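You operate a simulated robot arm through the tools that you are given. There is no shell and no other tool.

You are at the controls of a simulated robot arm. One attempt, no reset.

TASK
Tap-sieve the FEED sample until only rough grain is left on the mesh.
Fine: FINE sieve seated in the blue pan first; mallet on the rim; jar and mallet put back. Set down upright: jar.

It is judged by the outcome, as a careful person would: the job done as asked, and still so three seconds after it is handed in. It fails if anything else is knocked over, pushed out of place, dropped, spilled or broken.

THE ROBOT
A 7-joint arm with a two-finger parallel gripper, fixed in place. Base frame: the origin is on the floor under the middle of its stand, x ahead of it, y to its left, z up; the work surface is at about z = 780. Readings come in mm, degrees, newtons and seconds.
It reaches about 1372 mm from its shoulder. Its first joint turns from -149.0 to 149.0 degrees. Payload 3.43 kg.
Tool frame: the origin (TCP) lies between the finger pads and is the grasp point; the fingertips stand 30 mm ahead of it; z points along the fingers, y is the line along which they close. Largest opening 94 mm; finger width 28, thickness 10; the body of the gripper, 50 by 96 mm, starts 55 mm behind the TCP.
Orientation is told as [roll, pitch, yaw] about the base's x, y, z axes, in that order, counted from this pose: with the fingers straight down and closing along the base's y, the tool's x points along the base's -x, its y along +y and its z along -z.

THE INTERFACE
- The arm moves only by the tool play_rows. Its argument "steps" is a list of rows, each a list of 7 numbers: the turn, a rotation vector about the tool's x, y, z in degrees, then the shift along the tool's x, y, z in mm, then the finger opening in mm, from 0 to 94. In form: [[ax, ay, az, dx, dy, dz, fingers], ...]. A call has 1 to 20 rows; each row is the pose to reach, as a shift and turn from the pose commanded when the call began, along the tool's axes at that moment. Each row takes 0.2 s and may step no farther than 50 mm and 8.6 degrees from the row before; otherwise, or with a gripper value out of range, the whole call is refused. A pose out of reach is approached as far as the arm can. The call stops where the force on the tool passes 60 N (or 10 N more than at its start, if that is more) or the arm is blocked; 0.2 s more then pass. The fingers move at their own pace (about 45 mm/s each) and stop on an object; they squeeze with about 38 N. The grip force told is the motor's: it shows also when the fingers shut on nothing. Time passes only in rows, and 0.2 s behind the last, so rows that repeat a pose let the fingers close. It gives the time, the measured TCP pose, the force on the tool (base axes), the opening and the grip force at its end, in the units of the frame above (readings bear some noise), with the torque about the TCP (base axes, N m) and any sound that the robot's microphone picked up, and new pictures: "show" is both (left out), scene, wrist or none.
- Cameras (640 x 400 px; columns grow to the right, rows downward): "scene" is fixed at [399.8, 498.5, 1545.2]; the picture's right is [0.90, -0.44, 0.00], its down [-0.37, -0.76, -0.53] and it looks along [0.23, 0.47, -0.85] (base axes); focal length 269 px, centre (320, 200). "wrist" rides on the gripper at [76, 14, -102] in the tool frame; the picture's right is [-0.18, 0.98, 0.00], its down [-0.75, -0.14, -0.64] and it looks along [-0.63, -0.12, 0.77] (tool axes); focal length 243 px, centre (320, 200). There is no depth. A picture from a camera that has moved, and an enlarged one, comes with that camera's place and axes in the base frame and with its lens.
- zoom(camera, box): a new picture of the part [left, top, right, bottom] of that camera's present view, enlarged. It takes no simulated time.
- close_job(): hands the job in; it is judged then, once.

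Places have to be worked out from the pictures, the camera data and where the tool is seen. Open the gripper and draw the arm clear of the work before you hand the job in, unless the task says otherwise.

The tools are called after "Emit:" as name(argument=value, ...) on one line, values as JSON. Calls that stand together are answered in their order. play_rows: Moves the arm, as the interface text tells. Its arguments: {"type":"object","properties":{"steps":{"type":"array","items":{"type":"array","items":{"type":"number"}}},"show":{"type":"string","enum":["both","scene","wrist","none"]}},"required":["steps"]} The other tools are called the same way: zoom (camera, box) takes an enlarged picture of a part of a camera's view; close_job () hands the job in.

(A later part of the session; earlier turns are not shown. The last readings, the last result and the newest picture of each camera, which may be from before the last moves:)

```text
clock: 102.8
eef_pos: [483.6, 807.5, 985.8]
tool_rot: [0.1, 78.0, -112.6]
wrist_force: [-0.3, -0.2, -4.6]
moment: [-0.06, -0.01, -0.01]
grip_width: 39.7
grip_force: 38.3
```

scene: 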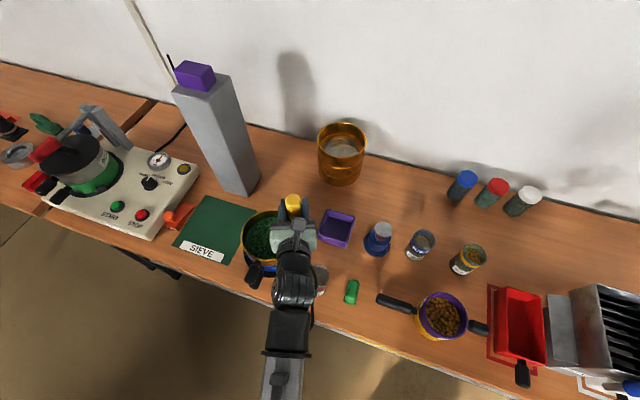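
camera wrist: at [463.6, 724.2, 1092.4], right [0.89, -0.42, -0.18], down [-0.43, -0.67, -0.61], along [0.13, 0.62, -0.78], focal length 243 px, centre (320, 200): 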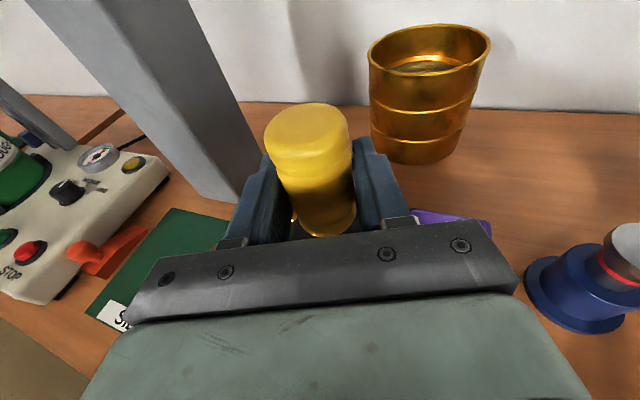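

I check the grain surface closely after that firmer tap.

Emit:
zoom(camera="scene", box=[235, 195, 305, 265])

```text
5.71 times, centred on (270, 230) of scene
camera zoom: at [399.8, 498.5, 1545.2], right [0.9, -0.44, 0.0], down [-0.37, -0.76, -0.53], along [0.23, 0.47, -0.85], focal length 1535 px, centre (606, 29)
```

zoom: 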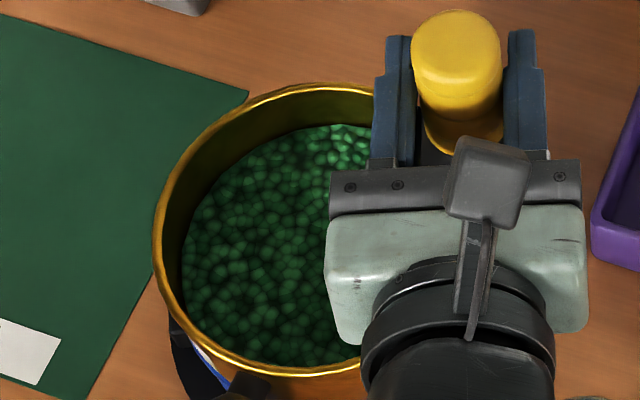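

The level has hardly changed, so I give a series of six firm taps (each ~8 mm stroke, ~1.5 mm past contact).

Emit:
play_rows(steps=[[0, 0, 0, -11.3, 0, 2.3, 15], [0, 0, 0, -11.3, 0, 2.3, 15], [0, 0, 0, -2, 0, 0.4, 15], [0, 0, 0, -11.3, 0, 2.3, 15], [0, 0, 0, -11.3, 0, 2.3, 15], [0, 0, 0, -2, 0, 0.4, 15], [0, 0, 0, -11.3, 0, 2.3, 15], [0, 0, 0, -11.3, 0, 2.3, 15], [0, 0, 0, -2, 0, 0.4, 15], [0, 0, 0, -11.3, 0, 2.3, 15], [0, 0, 0, -11.3, 0, 2.3, 15], [0, 0, 0, -2, 0, 0.4, 15], [0, 0, 0, -11.3, 0, 2.3, 15], [0, 0, 0, -11.3, 0, 2.3, 15], [0, 0, 0, -2, 0, 0.4, 15], [0, 0, 0, -11.3, 0, 2.3, 15], [0, 0, 0, -11.3, 0, 2.3, 15], [0, 0, 0, -2, 0, 0.4, 15], [0, 0, 0, 0, 0, 0, 15]])

Emit:
zoom(camera="scene", box=[235, 195, 305, 265])

Emit:
zoom(camera="wrist", box=[230, 80, 430, 250])

```text
clock: 106.8
eef_pos: [483.7, 806.5, 986.9]
tool_rot: [0.1, 78.0, -112.7]
wrist_force: [0.4, -0.1, -4.0]
moment: [0.03, -0.03, 0.01]
grip_width: 39.8
grip_force: 38.5
camera wrist: at [464.6, 723.5, 1081.6], right [0.89, -0.42, -0.18], down [-0.43, -0.67, -0.6], along [0.13, 0.62, -0.78], focal length 243 px, centre (320, 200)
```

scene: 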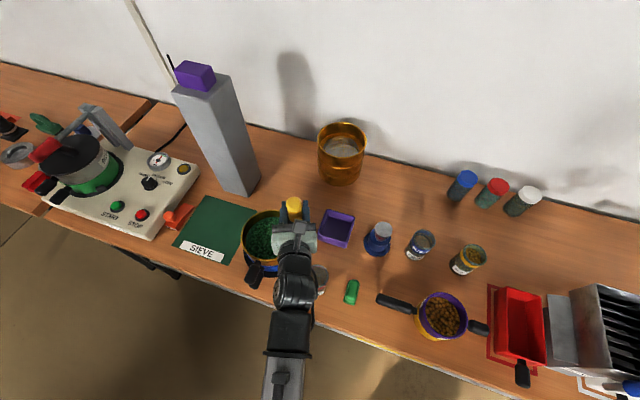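
wrist: 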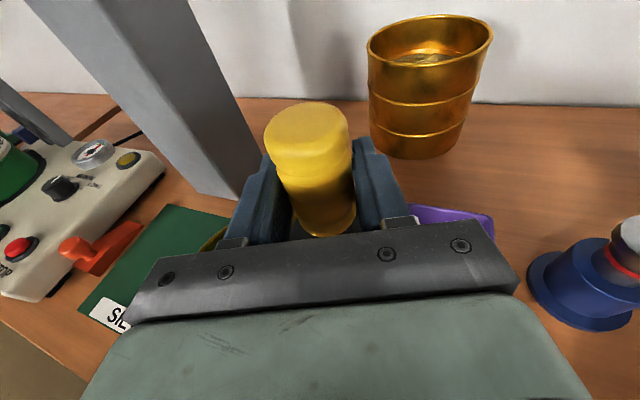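

```text
5.71 times, centred on (270, 230) of scene
camera zoom: at [399.8, 498.5, 1545.2], right [0.9, -0.44, 0.0], down [-0.37, -0.76, -0.53], along [0.23, 0.47, -0.85], focal length 1535 px, centre (606, 29)
```

zoom: 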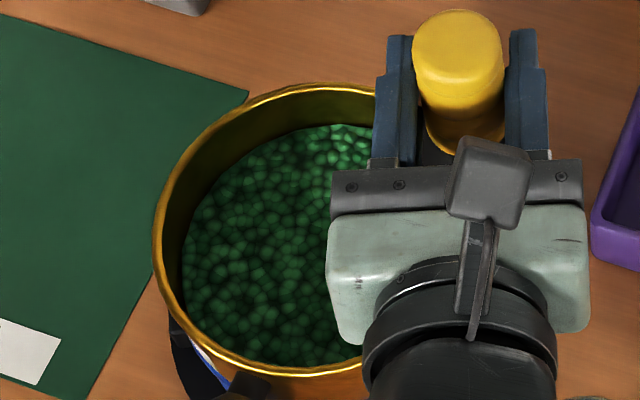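

```text
2.35 times, centred on (330, 165) of wrist
camera zoom: at [464.6, 723.5, 1081.6], right [0.89, -0.42, -0.18], down [-0.43, -0.67, -0.6], along [0.13, 0.62, -0.78], focal length 571 px, centre (296, 282)
```

zoom: 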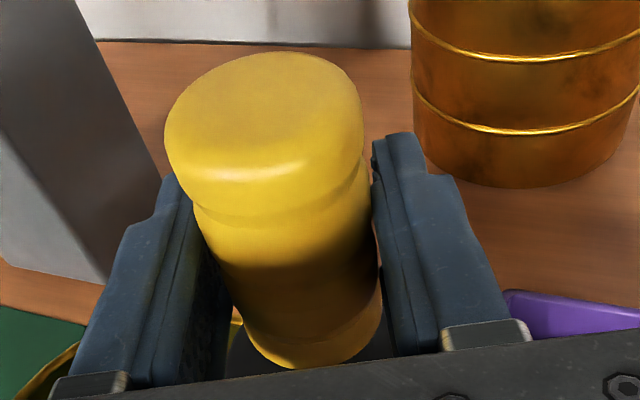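

The grain pattern is exactly unchanged and there is no sound, so these taps aren't registering. I check the actual contact force at the bottom of the stroke.

Emit:
play_rows(steps=[[0, 0, 0, -5, 0, 1, 15], [0, 0, 0, -11.3, 0, 2.3, 15], [0, 0, 0, -11.3, 0, 2.3, 15]], show="wrist")

Emit:
zoom(camera="scene", box=[225, 180, 335, 290])

```text
clock: 107.6
eef_pos: [484.5, 806.7, 978.0]
tool_rot: [0.2, 78.5, -112.8]
wrist_force: [2.3, -2.3, 25.1]
moment: [-0.27, 0.24, 0.04]
grip_width: 39.5
grip_force: 38.1
camera wrist: at [464.0, 723.0, 1072.6], right [0.89, -0.42, -0.18], down [-0.43, -0.66, -0.61], along [0.14, 0.62, -0.77], focal length 243 px, centre (320, 200)
```

wrist: 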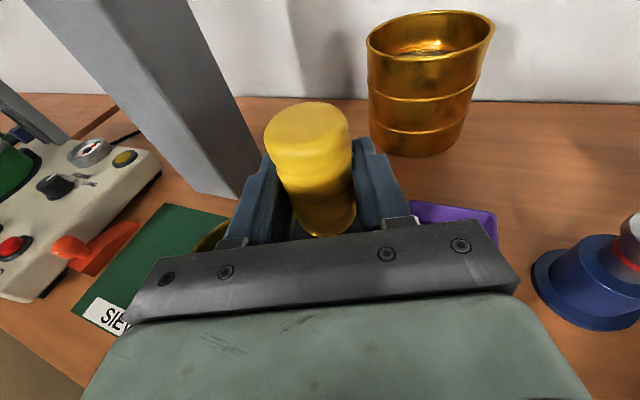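

```text
3.64 times, centred on (280, 235) of scene
camera zoom: at [399.8, 498.5, 1545.2], right [0.9, -0.44, 0.0], down [-0.37, -0.76, -0.53], along [0.23, 0.47, -0.85], focal length 977 px, centre (466, 73)
```

zoom: 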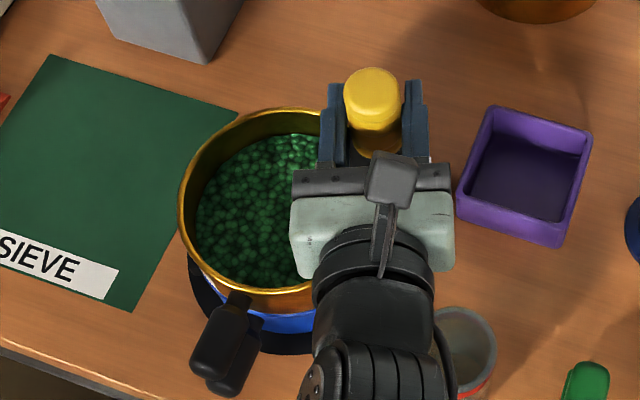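

Contact is truly on the rim (30 N static), so impact speed is probably what's missing. I raise to ~32 mm above and drop quickly in one step, ending ~1 mm past contact.

Emit:
play_rows(steps=[[0, 0, 0, 12, 0, -2.5, 15], [0, 0, 0, 33, 0, -6.9, 15], [0, 0, 0, 33, 0, -6.9, 15], [0, 0, 0, 0, 0, 0, 15], [0, 0, 0, 20, 0, -4.2, 15], [0, 0, 0, 20, 0, -4.2, 15]])

Emit:
zoom(camera="scene", box=[235, 195, 305, 265])

```text
clock: 109.0
eef_pos: [481.3, 808.5, 995.2]
tool_rot: [0.1, 78.1, -112.6]
wrist_force: [-0.9, -1.0, -4.4]
moment: [-0.02, 0.0, 0.02]
grip_width: 39.6
grip_force: 37.9
camera wrist: at [462.9, 725.2, 1090.4], right [0.89, -0.42, -0.18], down [-0.43, -0.67, -0.61], along [0.13, 0.62, -0.78], focal length 243 px, centre (320, 200)
```

scene: 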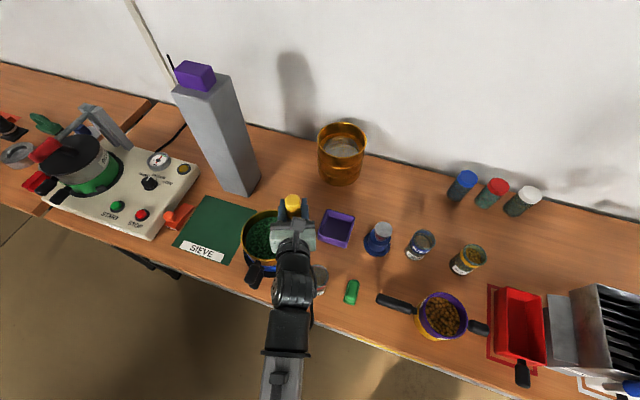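
wrist: 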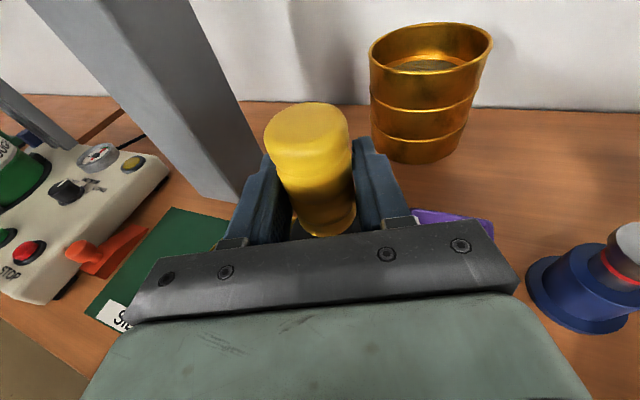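

```text
5.71 times, centred on (270, 230) of scene
camera zoom: at [399.8, 498.5, 1545.2], right [0.9, -0.44, 0.0], down [-0.37, -0.76, -0.53], along [0.23, 0.47, -0.85], focal length 1535 px, centre (606, 29)
```

zoom: 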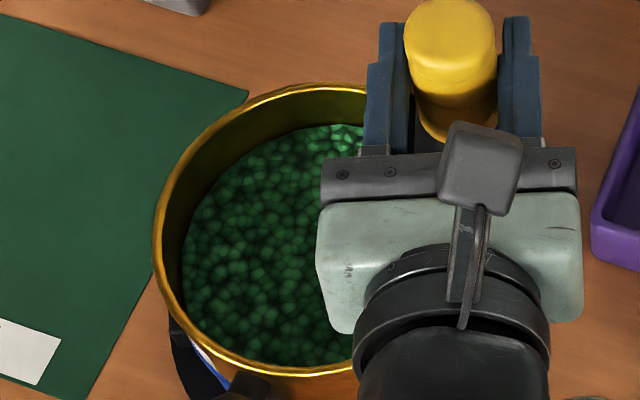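

Still nothing. I try a clearly faster strike: 45 mm drop in one step with a short hold so the head really lands at speed.

Emit:
play_rows(steps=[[0, 0, 0, 25, 0, -5.2, 15], [0, 0, 0, 25, 0, -5.2, 15], [0, 0, 0, -21, 0, 4.3, 15], [0, 0, 0, -21, 0, 4.3, 15]], show="none")

```text
clock: 110.0
eef_pos: [484.3, 807.8, 979.0]
tool_rot: [0.1, 78.5, -112.9]
wrist_force: [0.3, -0.5, 22.8]
moment: [-0.18, 0.28, 0.05]
grip_width: 39.7
grip_force: 38.3
```

I look at the grain after this faster strike.

Emit:
play_rows(steps=[[0, 0, 0, 15, 0, -3.1, 15], [0, 0, 0, 40, 0, -8.3, 15], [0, 0, 0, 40, 0, -8.3, 15]])

Emit:
zoom(camera="scene", box=[235, 195, 305, 265])

Emit:
zoom(camera="scene", box=[240, 230, 310, 290])

```text
clock: 110.8
eef_pos: [485.1, 806.4, 1015.7]
tool_rot: [0.1, 78.0, -112.5]
wrist_force: [-0.3, 0.2, -5.5]
moment: [0.02, -0.01, -0.02]
grip_width: 39.6
grip_force: 38.4
camera wrist: at [465.2, 723.5, 1110.3], right [0.89, -0.42, -0.18], down [-0.43, -0.67, -0.6], along [0.13, 0.62, -0.78], focal length 243 px, centre (320, 200)
```

scene: 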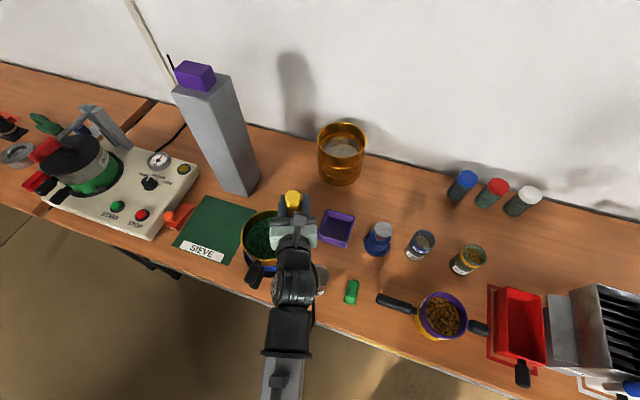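
wrist: 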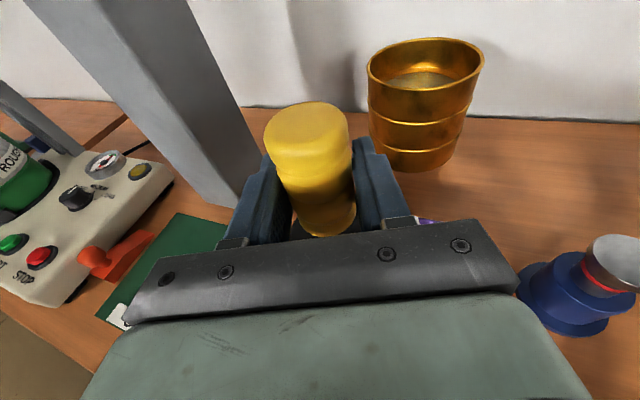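

```text
5.71 times, centred on (270, 230) of scene
camera zoom: at [399.8, 498.5, 1545.2], right [0.9, -0.44, 0.0], down [-0.37, -0.76, -0.53], along [0.23, 0.47, -0.85], focal length 1535 px, centre (606, 29)
```

zoom: 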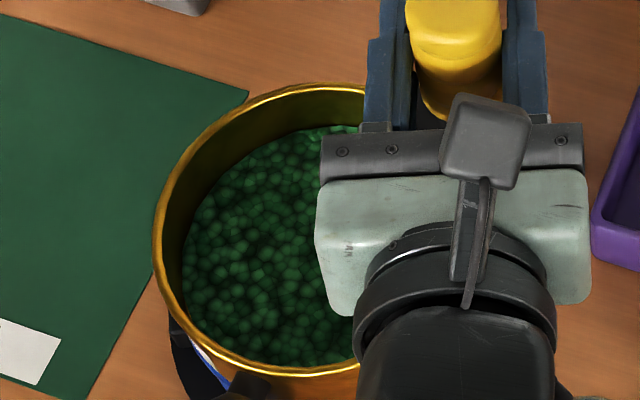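

```text
6.67 times, centred on (275, 260) of scene
camera zoom: at [399.8, 498.5, 1545.2], right [0.9, -0.44, 0.0], down [-0.37, -0.76, -0.53], along [0.23, 0.47, -0.85], focal length 1790 px, centre (620, -200)
```

zoom: 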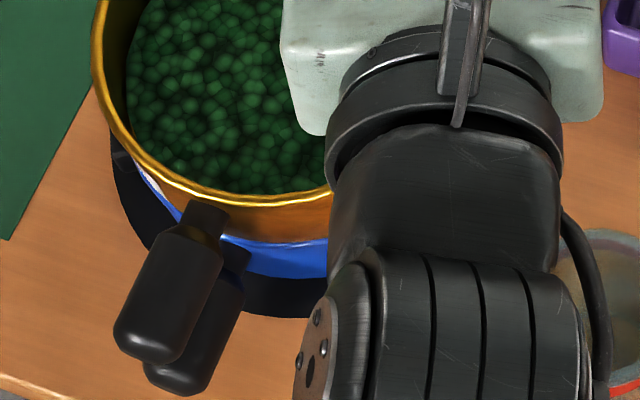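

The grain surface has now changed (lower and looser), so a brisk strike works. I repeat that same stroke in a series of six taps.

Emit:
play_rows(steps=[[0, 0, 0, 6, 0, -1.2, 15], [0, 0, 0, -40, 0, 8.3, 15], [0, 0, 0, -40, 0, 8.3, 15], [0, 0, 0, 6, 0, -1.2, 15], [0, 0, 0, -40, 0, 8.3, 15], [0, 0, 0, -40, 0, 8.3, 15], [0, 0, 0, 6, 0, -1.2, 15], [0, 0, 0, -40, 0, 8.3, 15], [0, 0, 0, -40, 0, 8.3, 15], [0, 0, 0, 6, 0, -1.2, 15], [0, 0, 0, -40, 0, 8.3, 15], [0, 0, 0, -40, 0, 8.3, 15], [0, 0, 0, 6, 0, -1.2, 15], [0, 0, 0, -40, 0, 8.3, 15], [0, 0, 0, -40, 0, 8.3, 15], [0, 0, 0, 0, 0, 0, 15], [0, 0, 0, 0, 0, 0, 15]])

Emit:
zoom(camera="scene", box=[235, 195, 305, 265])

Emit:
zoom(camera="wrist", box=[230, 80, 430, 250])

```text
clock: 114.4
eef_pos: [482.3, 809.0, 1014.1]
tool_rot: [0.0, 78.2, -112.7]
wrist_force: [-0.4, -0.3, -4.8]
moment: [-0.01, -0.01, 0.01]
grip_width: 39.7
grip_force: 38.4
camera wrist: at [464.1, 725.5, 1109.9], right [0.89, -0.42, -0.18], down [-0.43, -0.67, -0.6], along [0.13, 0.62, -0.78], focal length 243 px, centre (320, 200)
```

scene: 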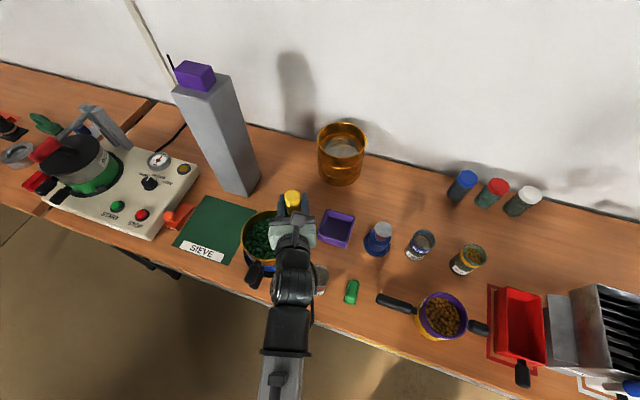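
wrist: 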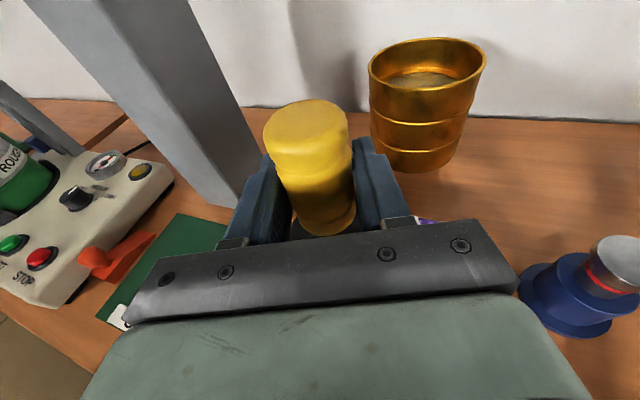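

```text
5.71 times, centred on (270, 230) of scene
camera zoom: at [399.8, 498.5, 1545.2], right [0.9, -0.44, 0.0], down [-0.37, -0.76, -0.53], along [0.23, 0.47, -0.85], focal length 1535 px, centre (606, 29)
```

zoom: 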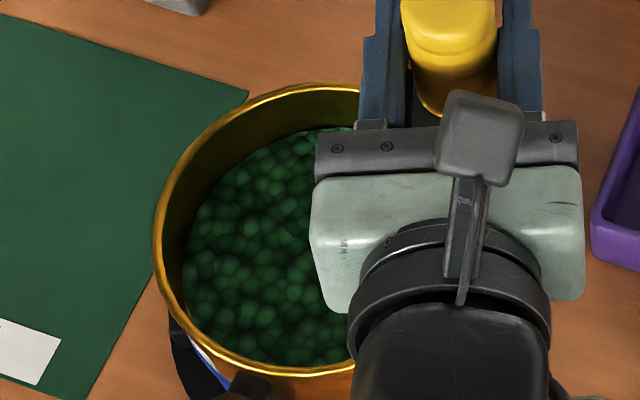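

```text
2.35 times, centred on (330, 165) of wrist
camera zoom: at [464.1, 725.5, 1109.9], right [0.89, -0.42, -0.18], down [-0.43, -0.67, -0.6], along [0.13, 0.62, -0.78], focal length 571 px, centre (296, 282)
```

zoom: 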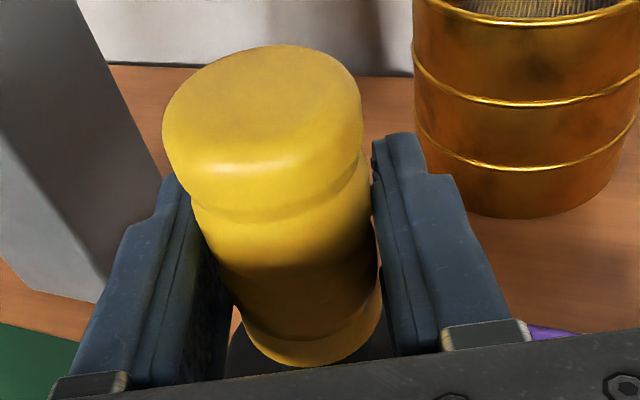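

The grain on the mesh is visibly coarser now — fines are passing. The handle crept ~2 mm, so I lower the stroke bottom slightly and give five more taps.

Emit:
play_rows(steps=[[0, 0, 0, 4, 0, -0.8, 15], [0, 0, 0, -41.5, 0, 8.6, 15], [0, 0, 0, -41.5, 0, 8.6, 15], [0, 0, 0, 4, 0, -0.8, 15], [0, 0, 0, -41.5, 0, 8.6, 15], [0, 0, 0, -41.5, 0, 8.6, 15], [0, 0, 0, 4, 0, -0.8, 15], [0, 0, 0, -41.5, 0, 8.6, 15], [0, 0, 0, -41.5, 0, 8.6, 15], [0, 0, 0, 4, 0, -0.8, 15], [0, 0, 0, -41.5, 0, 8.6, 15], [0, 0, 0, -41.5, 0, 8.6, 15], [0, 0, 0, 4, 0, -0.8, 15], [0, 0, 0, -41.5, 0, 8.6, 15], [0, 0, 0, -41.5, 0, 8.6, 15], [0, 0, 0, 0, 0, 0, 15], [0, 0, 0, 0, 0, 0, 15]])

Emit:
zoom(camera="scene", box=[235, 195, 305, 265])

Emit:
zoom(camera="wrist", box=[230, 80, 430, 250])

```text
clock: 118.0
eef_pos: [484.0, 809.1, 1015.0]
tool_rot: [0.1, 78.1, -112.7]
wrist_force: [-0.1, 0.2, -3.4]
moment: [-0.02, -0.01, 0.01]
grip_width: 39.5
grip_force: 37.7
camera wrist: at [464.9, 725.2, 1110.5], right [0.89, -0.42, -0.18], down [-0.43, -0.67, -0.6], along [0.13, 0.62, -0.78], focal length 243 px, centre (320, 200)
```

scene: 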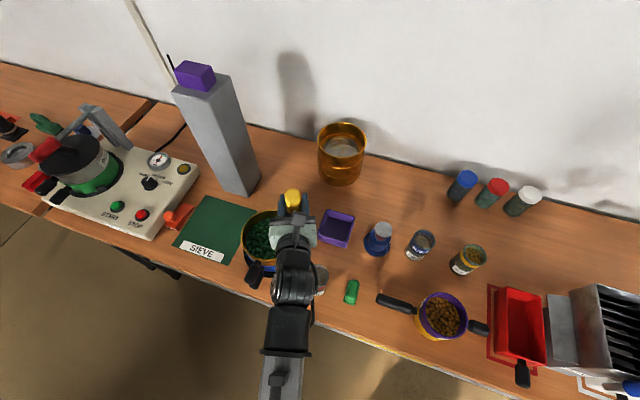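
wrist: 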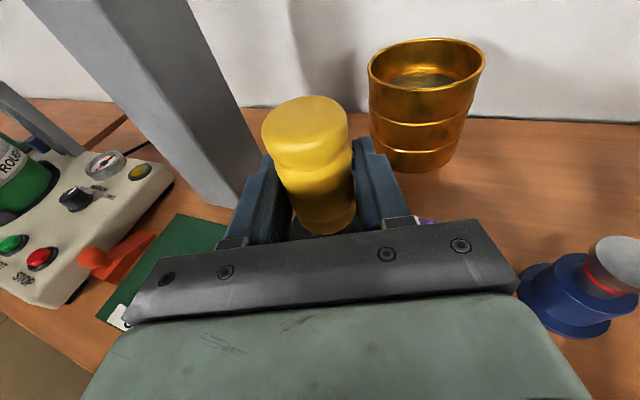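

```text
5.71 times, centred on (270, 230) of scene
camera zoom: at [399.8, 498.5, 1545.2], right [0.9, -0.44, 0.0], down [-0.37, -0.76, -0.53], along [0.23, 0.47, -0.85], focal length 1535 px, centre (606, 29)
```

zoom: 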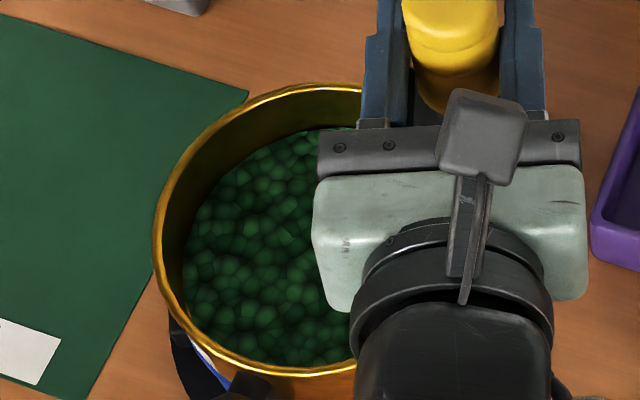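

```text
2.35 times, centred on (330, 165) of wrist
camera zoom: at [464.9, 725.2, 1110.5], right [0.89, -0.42, -0.18], down [-0.43, -0.67, -0.6], along [0.13, 0.62, -0.78], focal length 571 px, centre (296, 282)
```

zoom: 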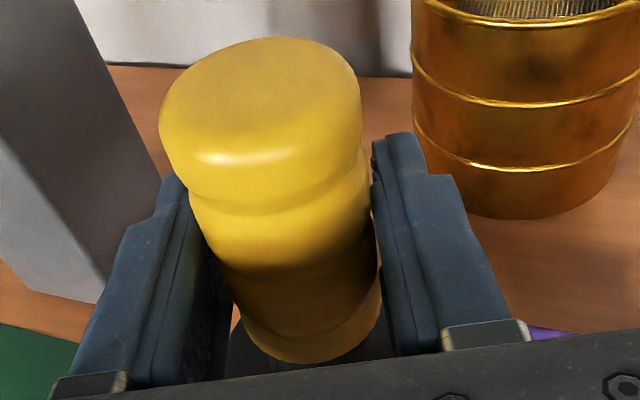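

The pattern looks the same as before this last series, suggesting the fines are through. To be sure, I compare at higher zoom, then give a few more taps at a slightly lower stroke bottom.

Emit:
zoom(camera="scene", box=[240, 210, 280, 260])

Emit:
play_rows(steps=[[0, 0, 0, 3, 0, -0.6, 15], [0, 0, 0, -43.5, 0, 9, 15], [0, 0, 0, -43.5, 0, 9, 15], [0, 0, 0, 3, 0, -0.6, 15], [0, 0, 0, -43.5, 0, 9, 15], [0, 0, 0, -43.5, 0, 9, 15], [0, 0, 0, 3, 0, -0.6, 15], [0, 0, 0, -43.5, 0, 9, 15], [0, 0, 0, -43.5, 0, 9, 15], [0, 0, 0, 3, 0, -0.6, 15], [0, 0, 0, -43.5, 0, 9, 15], [0, 0, 0, -43.5, 0, 9, 15], [0, 0, 0, 0, 0, 0, 15], [0, 0, 0, 0, 0, 0, 15]])

Emit:
zoom(camera="scene", box=[240, 210, 280, 260])

Emit:
zoom(camera="wrist", box=[230, 80, 430, 250])

```text
8.00 times, centred on (260, 235) of scene
camera zoom: at [399.8, 498.5, 1545.2], right [0.9, -0.44, 0.0], down [-0.37, -0.76, -0.53], along [0.23, 0.47, -0.85], focal length 2148 px, centre (800, -80)
```

zoom: 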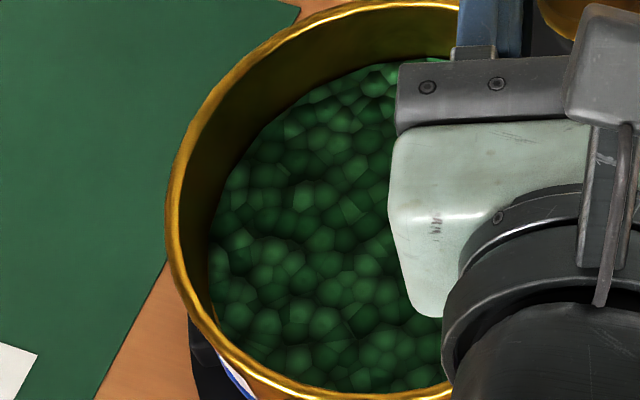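

```text
clock: 121.0
eef_pos: [481.3, 807.3, 1016.6]
tool_rot: [0.2, 78.2, -112.6]
wrist_force: [-0.1, 0.0, -4.3]
moment: [-0.01, -0.02, 0.01]
grip_width: 39.7
grip_force: 37.4
camera wrist: at [462.0, 724.0, 1112.1], right [0.89, -0.42, -0.18], down [-0.43, -0.67, -0.6], along [0.13, 0.62, -0.78], focal length 243 px, centre (320, 200)
```

scene: 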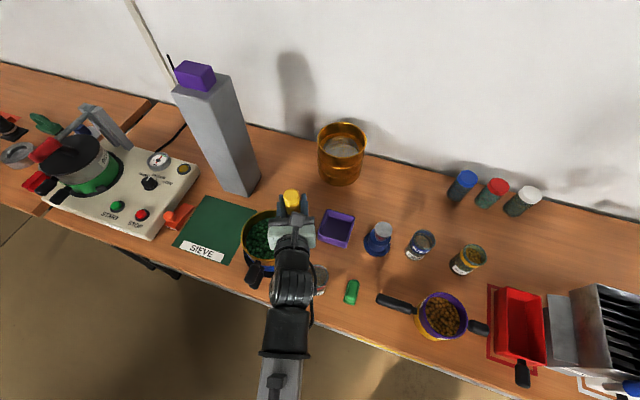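
wrist: 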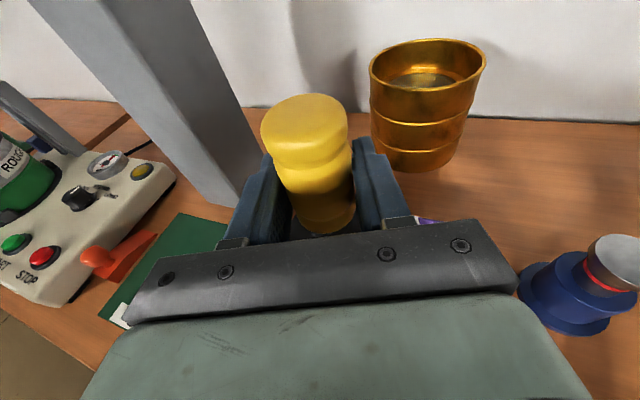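

```text
8.00 times, centred on (260, 235) of scene
camera zoom: at [399.8, 498.5, 1545.2], right [0.9, -0.44, 0.0], down [-0.37, -0.76, -0.53], along [0.23, 0.47, -0.85], focal length 2148 px, centre (800, -80)
```

zoom: 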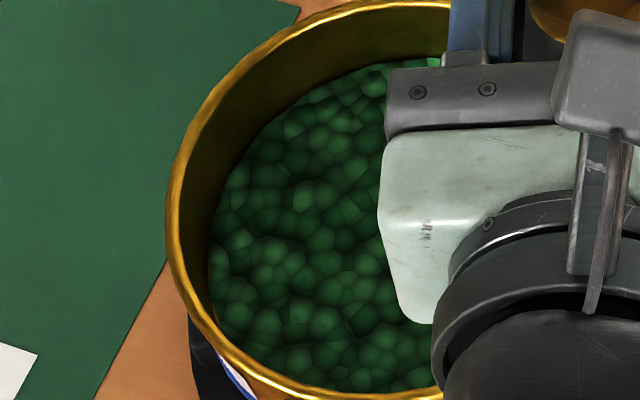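

```text
2.35 times, centred on (330, 165) of wrist
camera zoom: at [462.0, 724.0, 1112.1], right [0.89, -0.42, -0.18], down [-0.43, -0.67, -0.6], along [0.13, 0.62, -0.78], focal length 571 px, centre (296, 282)
```

zoom: 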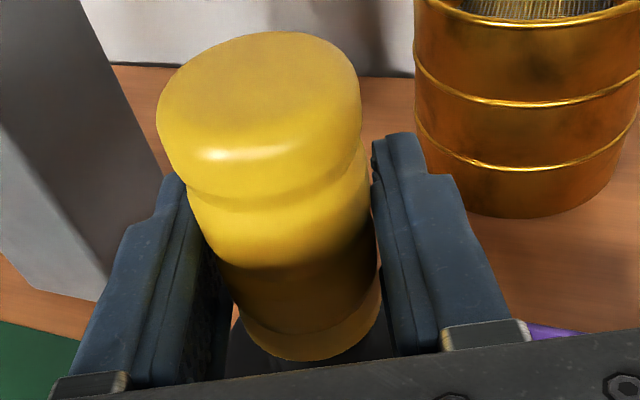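

The pattern is identical before and after these four taps, so the change is complete: only large rough grain remains. I now return the mallet: traverse back above its purple box.

Emit:
play_rows(steps=[[0, 0, 0, 6, 5, 1.6, 15], [0, 0, 0, 8, 22, 7.3, 15], [0, 0, 0, 9, 44, 14.5, 15], [0, 0, 0, 9, 66, 21.8, 15], [0, 0, 0, 8, 88, 29.1, 15], [0, 0, 0, 5, 106, 35, 15], [0, 0, 0, 2.1, 115.3, 38.1, 15], [0, 0, 0, 2.1, 115.3, 38.1, 15]])

Emit:
zoom(camera="scene", box=[225, 180, 385, 290])

```text
clock: 122.8
eef_pos: [604.3, 797.1, 1009.2]
tool_rot: [0.2, 78.1, -112.7]
wrist_force: [-0.6, 0.5, -3.6]
moment: [0.0, -0.02, -0.02]
grip_width: 39.8
grip_force: 38.5
camera wrist: at [585.0, 714.3, 1104.9], right [0.89, -0.42, -0.18], down [-0.43, -0.67, -0.61], along [0.13, 0.62, -0.78], focal length 243 px, centre (320, 200)
```

scene: 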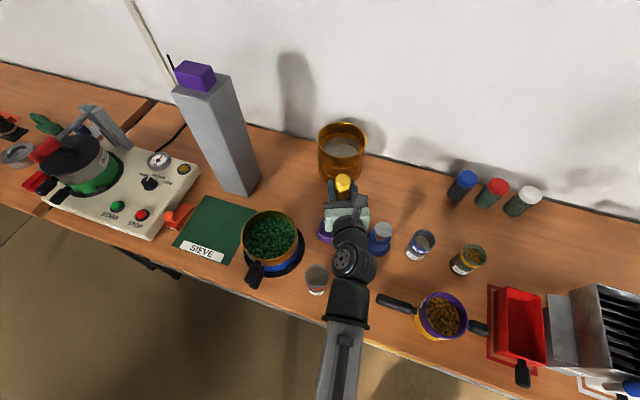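
wrist: 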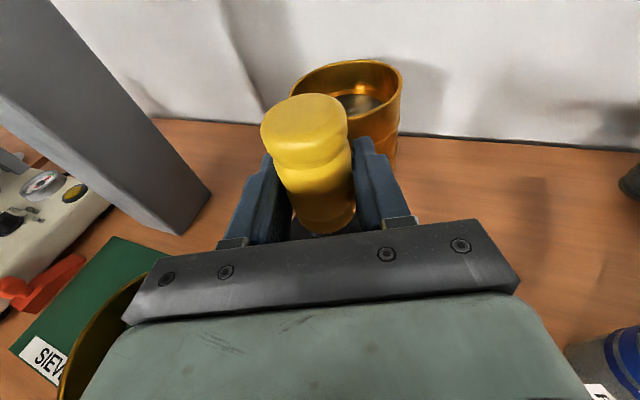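

```text
3.64 times, centred on (305, 235) of scene
camera zoom: at [399.8, 498.5, 1545.2], right [0.9, -0.44, 0.0], down [-0.37, -0.76, -0.53], along [0.23, 0.47, -0.85], focal length 977 px, centre (374, 73)
```

zoom: 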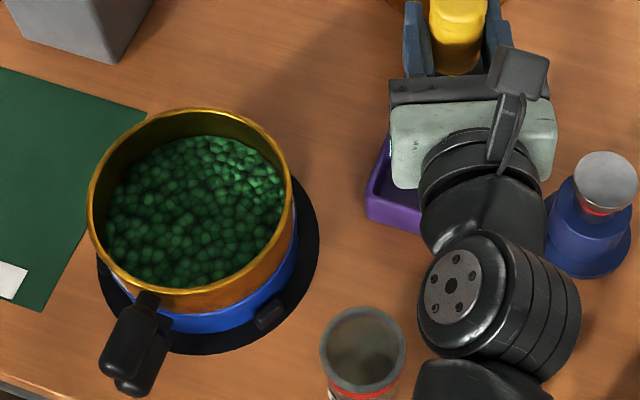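

The whole grain bed is now visible; I zoom in to verify that only coarse grain is left everywhere.

Emit:
zoom(camera="scene", box=[240, 205, 305, 265])

```text
6.67 times, centred on (272, 235) of scene
camera zoom: at [399.8, 498.5, 1545.2], right [0.9, -0.44, 0.0], down [-0.37, -0.76, -0.53], along [0.23, 0.47, -0.85], focal length 1790 px, centre (637, -33)
```

zoom: 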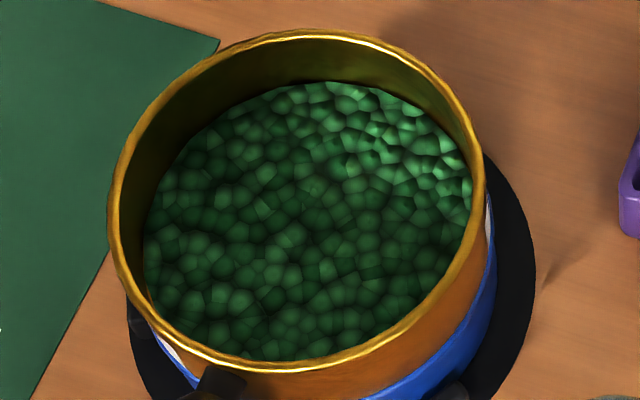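

Grain is uniformly coarse. Now I lower the mallet into its box; because the handle slid ~15 mm up in the grip, the floor contact should come ~15 mm lower than at pickup.

Emit:
play_rows(steps=[[0, 0, 0, -15, 0, 3.1, 15], [0, 0, 0, -40, 0, 8.3, 15], [0, 0, 0, -66, 0, 13.7, 15], [0, 0, 0, -90, 0, 18.7, 15], [0, 0, 0, -106, 0, 22.1, 15], [0, 0, 0, -114, 0, 23.7, 15], [0, 0, 0, -118, 0, 24.6, 15], [0, 0, 0, -118, 0, 24.6, 15]])

Emit:
zoom(camera="scene", box=[290, 170, 390, 270])

```text
clock: 124.6
eef_pos: [602.5, 797.4, 889.0]
tool_rot: [0.3, 78.1, -112.6]
wrist_force: [0.3, -0.1, -4.4]
moment: [-0.05, 0.03, 0.02]
grip_width: 39.8
grip_force: 38.2
camera wrist: at [584.2, 714.5, 984.2], right [0.89, -0.42, -0.18], down [-0.43, -0.67, -0.61], along [0.13, 0.62, -0.78], focal length 243 px, centre (320, 200)
```

scene: 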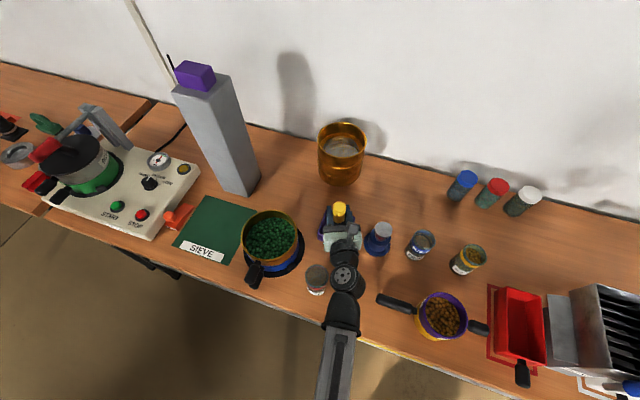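
wrist: 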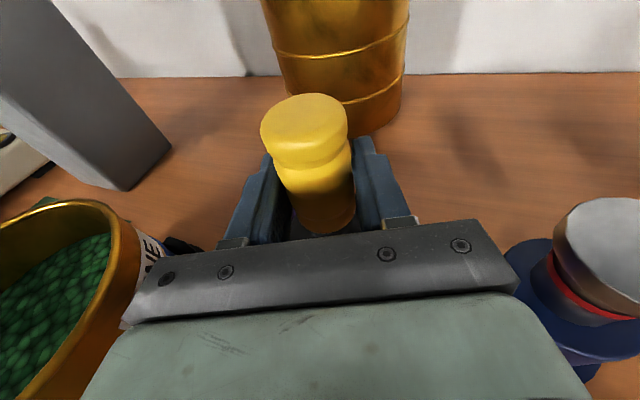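

```text
4.00 times, centred on (340, 220) of scene
camera zoom: at [399.8, 498.5, 1545.2], right [0.9, -0.44, 0.0], down [-0.37, -0.76, -0.53], along [0.23, 0.47, -0.85], focal length 1074 px, centre (240, 120)
```

zoom: 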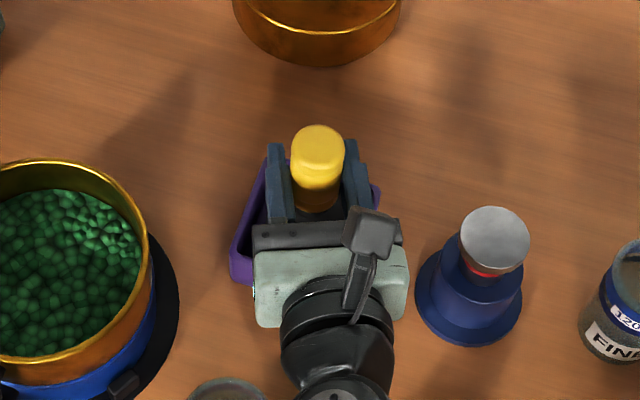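

No contact yet at z≈889. I continue down in small steps until the head touches the box floor.

Emit:
play_rows(steps=[[0, 0, 0, -3, 0, 0.6, 15], [0, 0, 0, -6, 0, 1.2, 15], [0, 0, 0, -6, 0, 1.2, 15]], show="none")

Emit:
play_rows(steps=[[0, 0, 0, -2, 0, 0.4, 15], [0, 0, 0, -2, 0, 0.4, 15]], show="none")

```text
clock: 125.4
eef_pos: [604.3, 797.2, 883.8]
tool_rot: [0.0, 78.1, -112.7]
wrist_force: [0.9, -0.7, -5.2]
moment: [-0.01, 0.02, 0.01]
grip_width: 39.5
grip_force: 37.9
```

```text
clock: 126.0
eef_pos: [604.0, 797.2, 882.6]
tool_rot: [0.2, 78.1, -112.6]
wrist_force: [-0.2, -0.3, -5.0]
moment: [-0.04, 0.02, -0.02]
grip_width: 39.7
grip_force: 37.6
```

Still free; a few more millimetres down.

Emit:
play_rows(steps=[[0, 0, 0, -2, 0, 0.4, 15], [0, 0, 0, -2, 0, 0.4, 15]], show="none")

Emit:
play_rows(steps=[[0, 0, 0, -1.5, 0, 0.3, 15], [0, 0, 0, -1.5, 0, 0.3, 15]], show="none")

```text
clock: 126.6
eef_pos: [604.8, 798.1, 879.6]
tool_rot: [0.0, 78.3, -112.7]
wrist_force: [-2.0, 0.9, 5.6]
moment: [0.35, 0.04, 0.05]
grip_width: 39.6
grip_force: 37.7
```

```text
clock: 127.2
eef_pos: [605.9, 797.2, 880.1]
tool_rot: [0.2, 78.3, -112.7]
wrist_force: [-4.3, -1.7, 24.0]
moment: [0.44, -0.17, -0.03]
grip_width: 39.8
grip_force: 38.0
```

Floor contact at ≈880. I ease up 1.5 mm to unload and open the fingers slowly.

Emit:
play_rows(steps=[[0, 0, 0, 1.5, 0, -0.3, 15], [0, 0, 0, 1.5, 0, -0.3, 38], [0, 0, 0, 1.5, 0, -0.3, 41], [0, 0, 0, 1.5, 0, -0.3, 44], [0, 0, 0, 1.5, 0, -0.3, 48], [0, 0, 0, 1.5, 0, -0.3, 54], [0, 0, 0, 1.5, 0, -0.3, 60], [0, 0, 0, 1.5, 0, -0.3, 66], [0, 0, 0, 1.5, 0, -0.3, 66]])

Emit:
zoom(camera="scene", box=[290, 170, 390, 270])

```text
clock: 129.2
eef_pos: [605.1, 796.7, 879.0]
tool_rot: [0.2, 78.1, -112.6]
wrist_force: [0.1, -0.3, -0.5]
moment: [-0.01, -0.05, 0.01]
grip_width: 65.9
grip_force: 0.1
camera wrist: at [585.3, 713.7, 974.7], right [0.89, -0.42, -0.18], down [-0.43, -0.67, -0.61], along [0.13, 0.62, -0.78], focal length 243 px, centre (320, 200)
```

scene: 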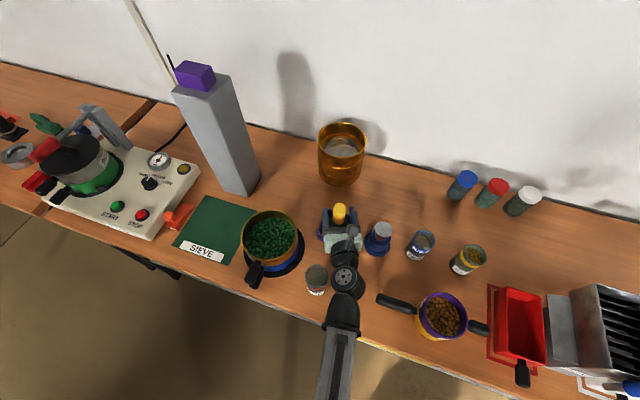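
wrist: 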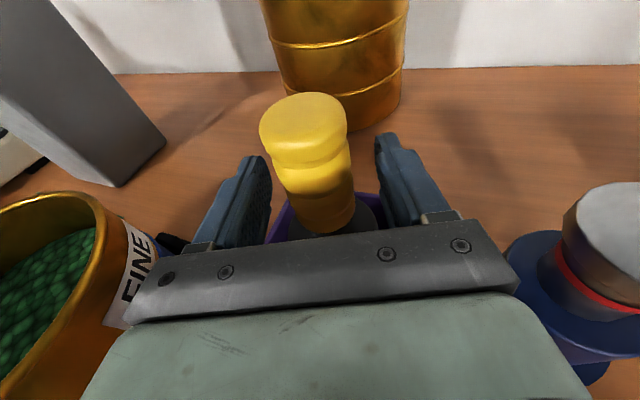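

```text
4.00 times, centred on (340, 220) of scene
camera zoom: at [399.8, 498.5, 1545.2], right [0.9, -0.44, 0.0], down [-0.37, -0.76, -0.53], along [0.23, 0.47, -0.85], focal length 1074 px, centre (240, 120)
```

zoom: 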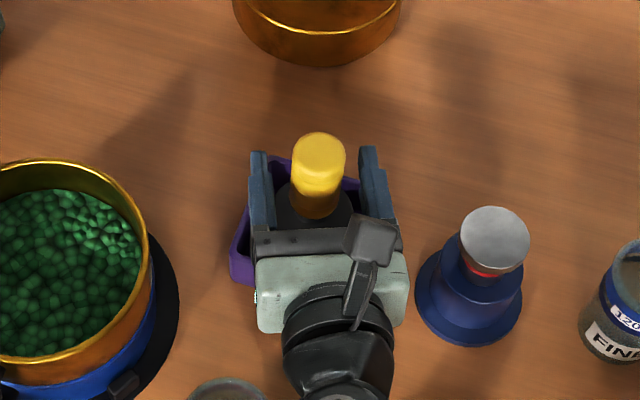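

Mallet stands upright in its box. I rise straight up clear of the handle and then look down at the sieve.

Emit:
play_rows(steps=[[0, 0, 0, 25, 0, -5.2, 66], [0, 0, 0, 60, 0, -12.5, 66], [0, 0, 0, 98, 0, -20.4, 66], [0, 0, 0, 130, 0, -27, 66], [0, 0, 0, 130, 0, -27, 66]])

Emit:
zoom(camera="scene", box=[225, 170, 405, 310])

```text
clock: 130.4
eef_pos: [606.1, 797.0, 1010.6]
tool_rot: [0.1, 78.1, -112.8]
wrist_force: [-0.7, 0.5, -0.4]
moment: [0.01, 0.03, -0.01]
grip_width: 66.1
grip_force: 0.1
camera wrist: at [585.5, 714.9, 1106.1], right [0.89, -0.42, -0.18], down [-0.43, -0.67, -0.61], along [0.13, 0.62, -0.78], focal length 243 px, centre (320, 200)
```

scene: 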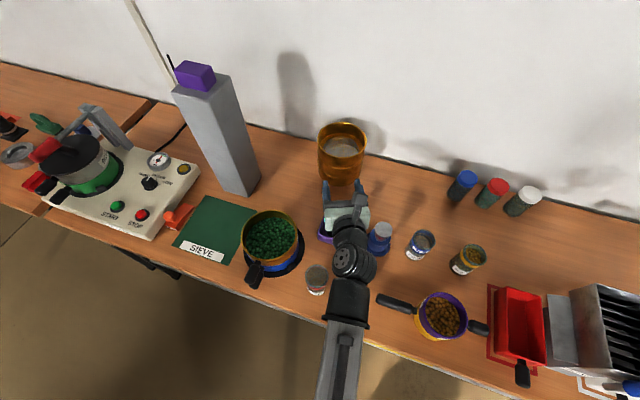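
wrist: 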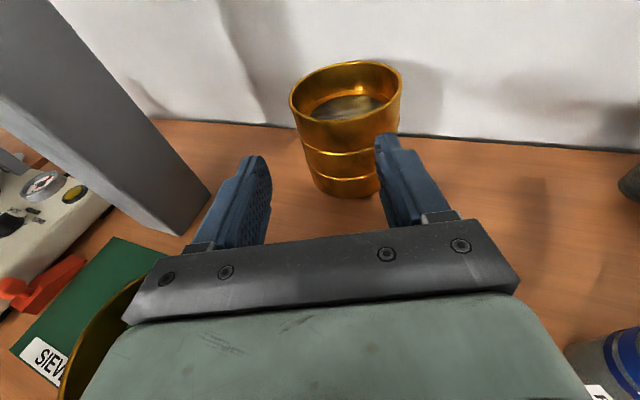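

```text
2.86 times, centred on (315, 240) of scene
camera zoom: at [399.8, 498.5, 1545.2], right [0.9, -0.44, 0.0], down [-0.37, -0.76, -0.53], along [0.23, 0.47, -0.85], focal length 767 px, centre (334, 86)
```

zoom: 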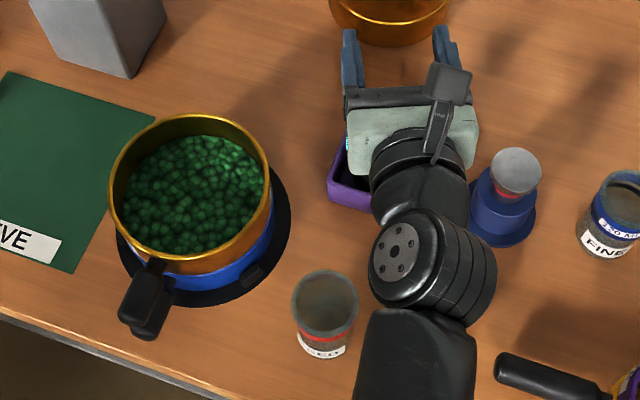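

Everything stands correctly. I back off to the earlier viewpoint in front of the jar for a close side view of the sieve in the pan.

Emit:
play_rows(steps=[[0, 0, 0, -6, -9.5, -37, 66], [0, 0, 0, -12.5, -19, -74, 66], [0, 0, 0, -19, -29, -111, 66], [0, 0, 0, -25, -38.5, -148, 66], [0, 0, 0, -35, -48, -185, 66], [0, 0, 0, -55, -58, -222, 66], [0, 0, 0, -85, -67.6, -252, 66], [0, 0, 0, -115, -75, -245, 66], [0, 0, 0, -115, -75, -245, 66]])

Emit:
zoom(camera="wrist", box=[140, 60, 330, 220])

Emit:
zoom(camera="scene", box=[230, 190, 370, 310])

```text
clock: 132.4
eef_pos: [432.9, 586.8, 950.8]
tool_rot: [0.2, 78.1, -112.6]
wrist_force: [0.5, 0.0, -0.2]
moment: [0.04, 0.01, -0.01]
grip_width: 66.2
grip_force: 0.1
camera wrist: at [414.0, 501.8, 1045.8], right [0.89, -0.42, -0.18], down [-0.43, -0.67, -0.61], along [0.13, 0.62, -0.78], focal length 243 px, centre (320, 200)
```

scene: 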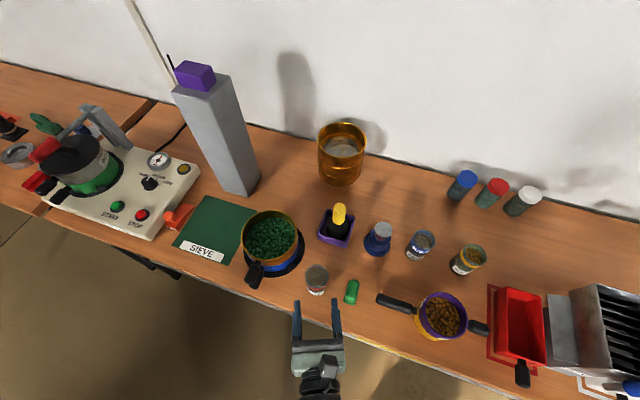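
wrist: 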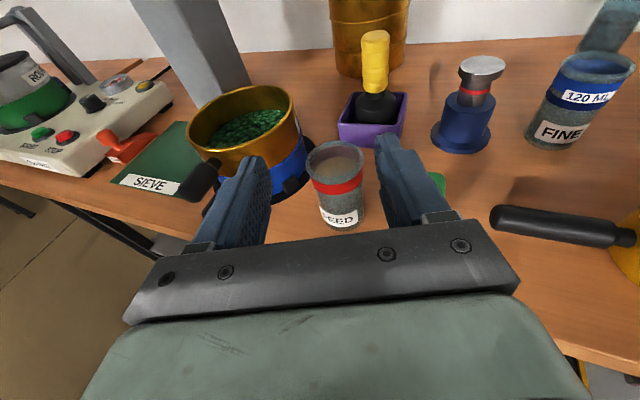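

```text
2.50 times, centred on (235, 140) of wrist
camera zoom: at [414.0, 501.8, 1045.8], right [0.89, -0.42, -0.18], down [-0.43, -0.67, -0.61], along [0.13, 0.62, -0.78], focal length 606 px, centre (532, 350)
```

zoom: 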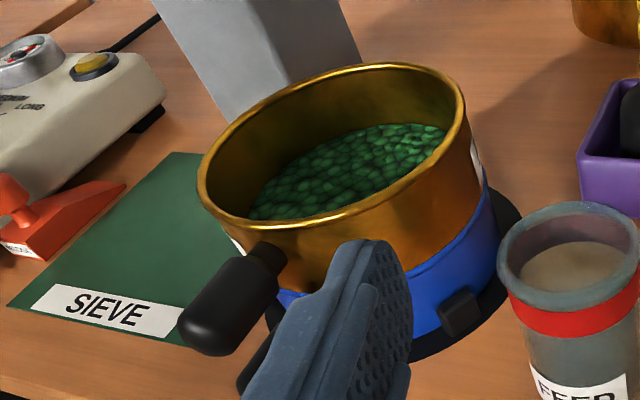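

```text
3.33 times, centred on (300, 250) of scene
camera zoom: at [399.8, 498.5, 1545.2], right [0.9, -0.44, 0.0], down [-0.37, -0.76, -0.53], along [0.23, 0.47, -0.85], focal length 895 px, centre (387, 33)
```

zoom: 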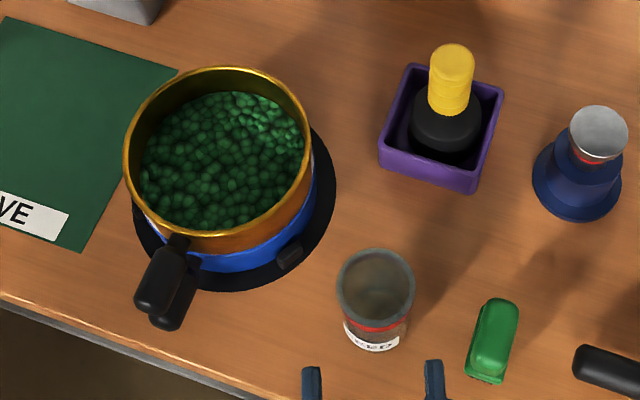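

The sieve rests in the pan with a lower, coarse bed; jar and mallet are in place. I move the camera over the sieve for a closer look at grain size and seating.

Emit:
play_rows(steps=[[0.8, 0, -0.2, 5, -13, 18, 80], [1.6, 0, -0.3, 10, -26, 35, 94], [2.4, 0, -0.5, 15, -39, 53, 94], [3.2, 0, -0.7, 20, -52, 71, 94], [4, 0, -0.8, 25, -65, 89, 94], [4.8, 0, -1, 30, -78, 107, 94], [5.4, 0, -1.1, 35, -91, 125, 94], [5.9, 0, -1.2, 38.7, -103.2, 141.6, 94], [5.9, 0, -1.2, 38.7, -103.2, 141.6, 94]])

Emit:
zoom(camera="wrist", box=[220, 90, 420, 250])

```text
clock: 134.4
eef_pos: [393.1, 760.8, 959.1]
tool_rot: [0.0, 78.3, -106.8]
wrist_force: [0.1, -0.4, 0.0]
moment: [-0.03, -0.02, 0.04]
grip_width: 94.0
grip_force: 0.0
camera wrist: at [383.2, 675.0, 1054.6], right [0.93, -0.32, -0.18], down [-0.36, -0.71, -0.61], along [0.07, 0.63, -0.77], focal length 243 px, centre (320, 200)
```

scene: 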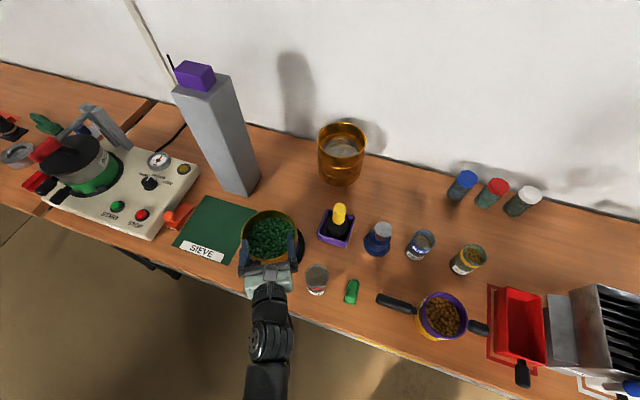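
wrist: 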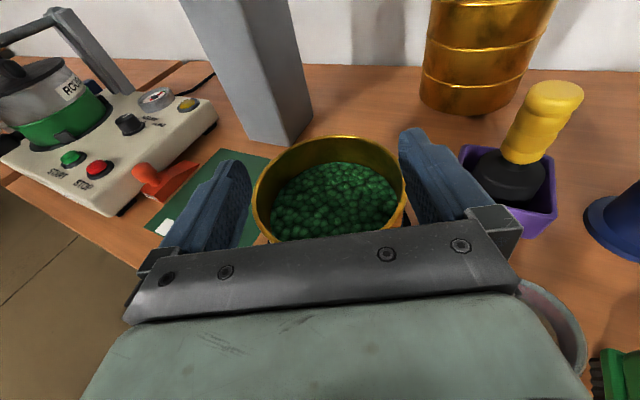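

```text
2.50 times, centred on (320, 170) of wrist
camera zoom: at [383.2, 675.0, 1054.6], right [0.93, -0.32, -0.18], down [-0.36, -0.71, -0.61], along [0.07, 0.63, -0.77], focal length 606 px, centre (320, 275)
```

zoom: 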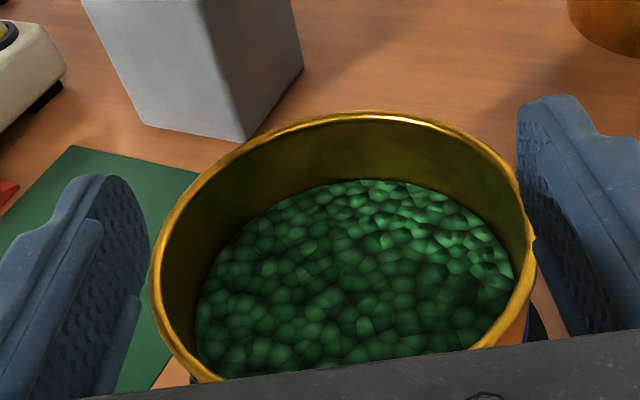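

The bed is uniformly coarse and the sieve's rim lies exactly where it was before tapping (same ellipse), so it stayed seated and level. I compare the mallet and jar placement with the initial pictures using the same zoom boxes.

Emit:
zoom(camera="scene", box=[310, 195, 400, 265])

Emit:
zoom(camera="scene", box=[295, 255, 345, 305])

```text
5.71 times, centred on (355, 230) of scene
camera zoom: at [399.8, 498.5, 1545.2], right [0.9, -0.44, 0.0], down [-0.37, -0.76, -0.53], along [0.23, 0.47, -0.85], focal length 1535 px, centre (120, 29)
```

zoom: 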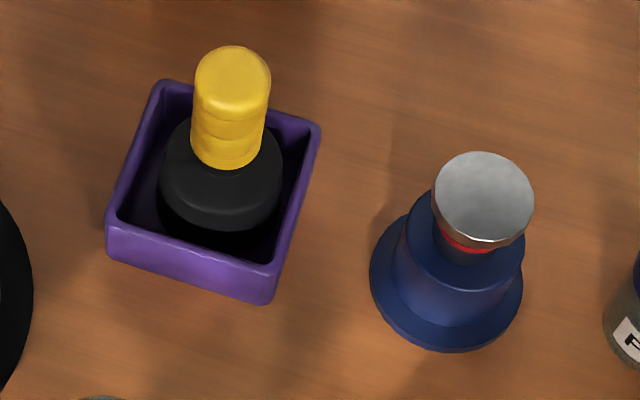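

```text
8.00 times, centred on (320, 280) of scene
camera zoom: at [399.8, 498.5, 1545.2], right [0.9, -0.44, 0.0], down [-0.37, -0.76, -0.53], along [0.23, 0.47, -0.85], focal length 2148 px, centre (320, -440)
```

zoom: 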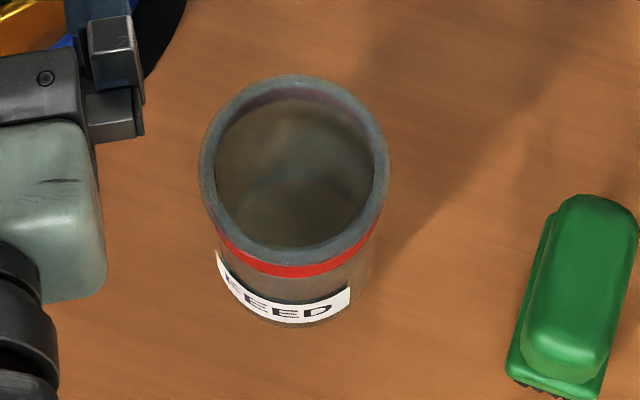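

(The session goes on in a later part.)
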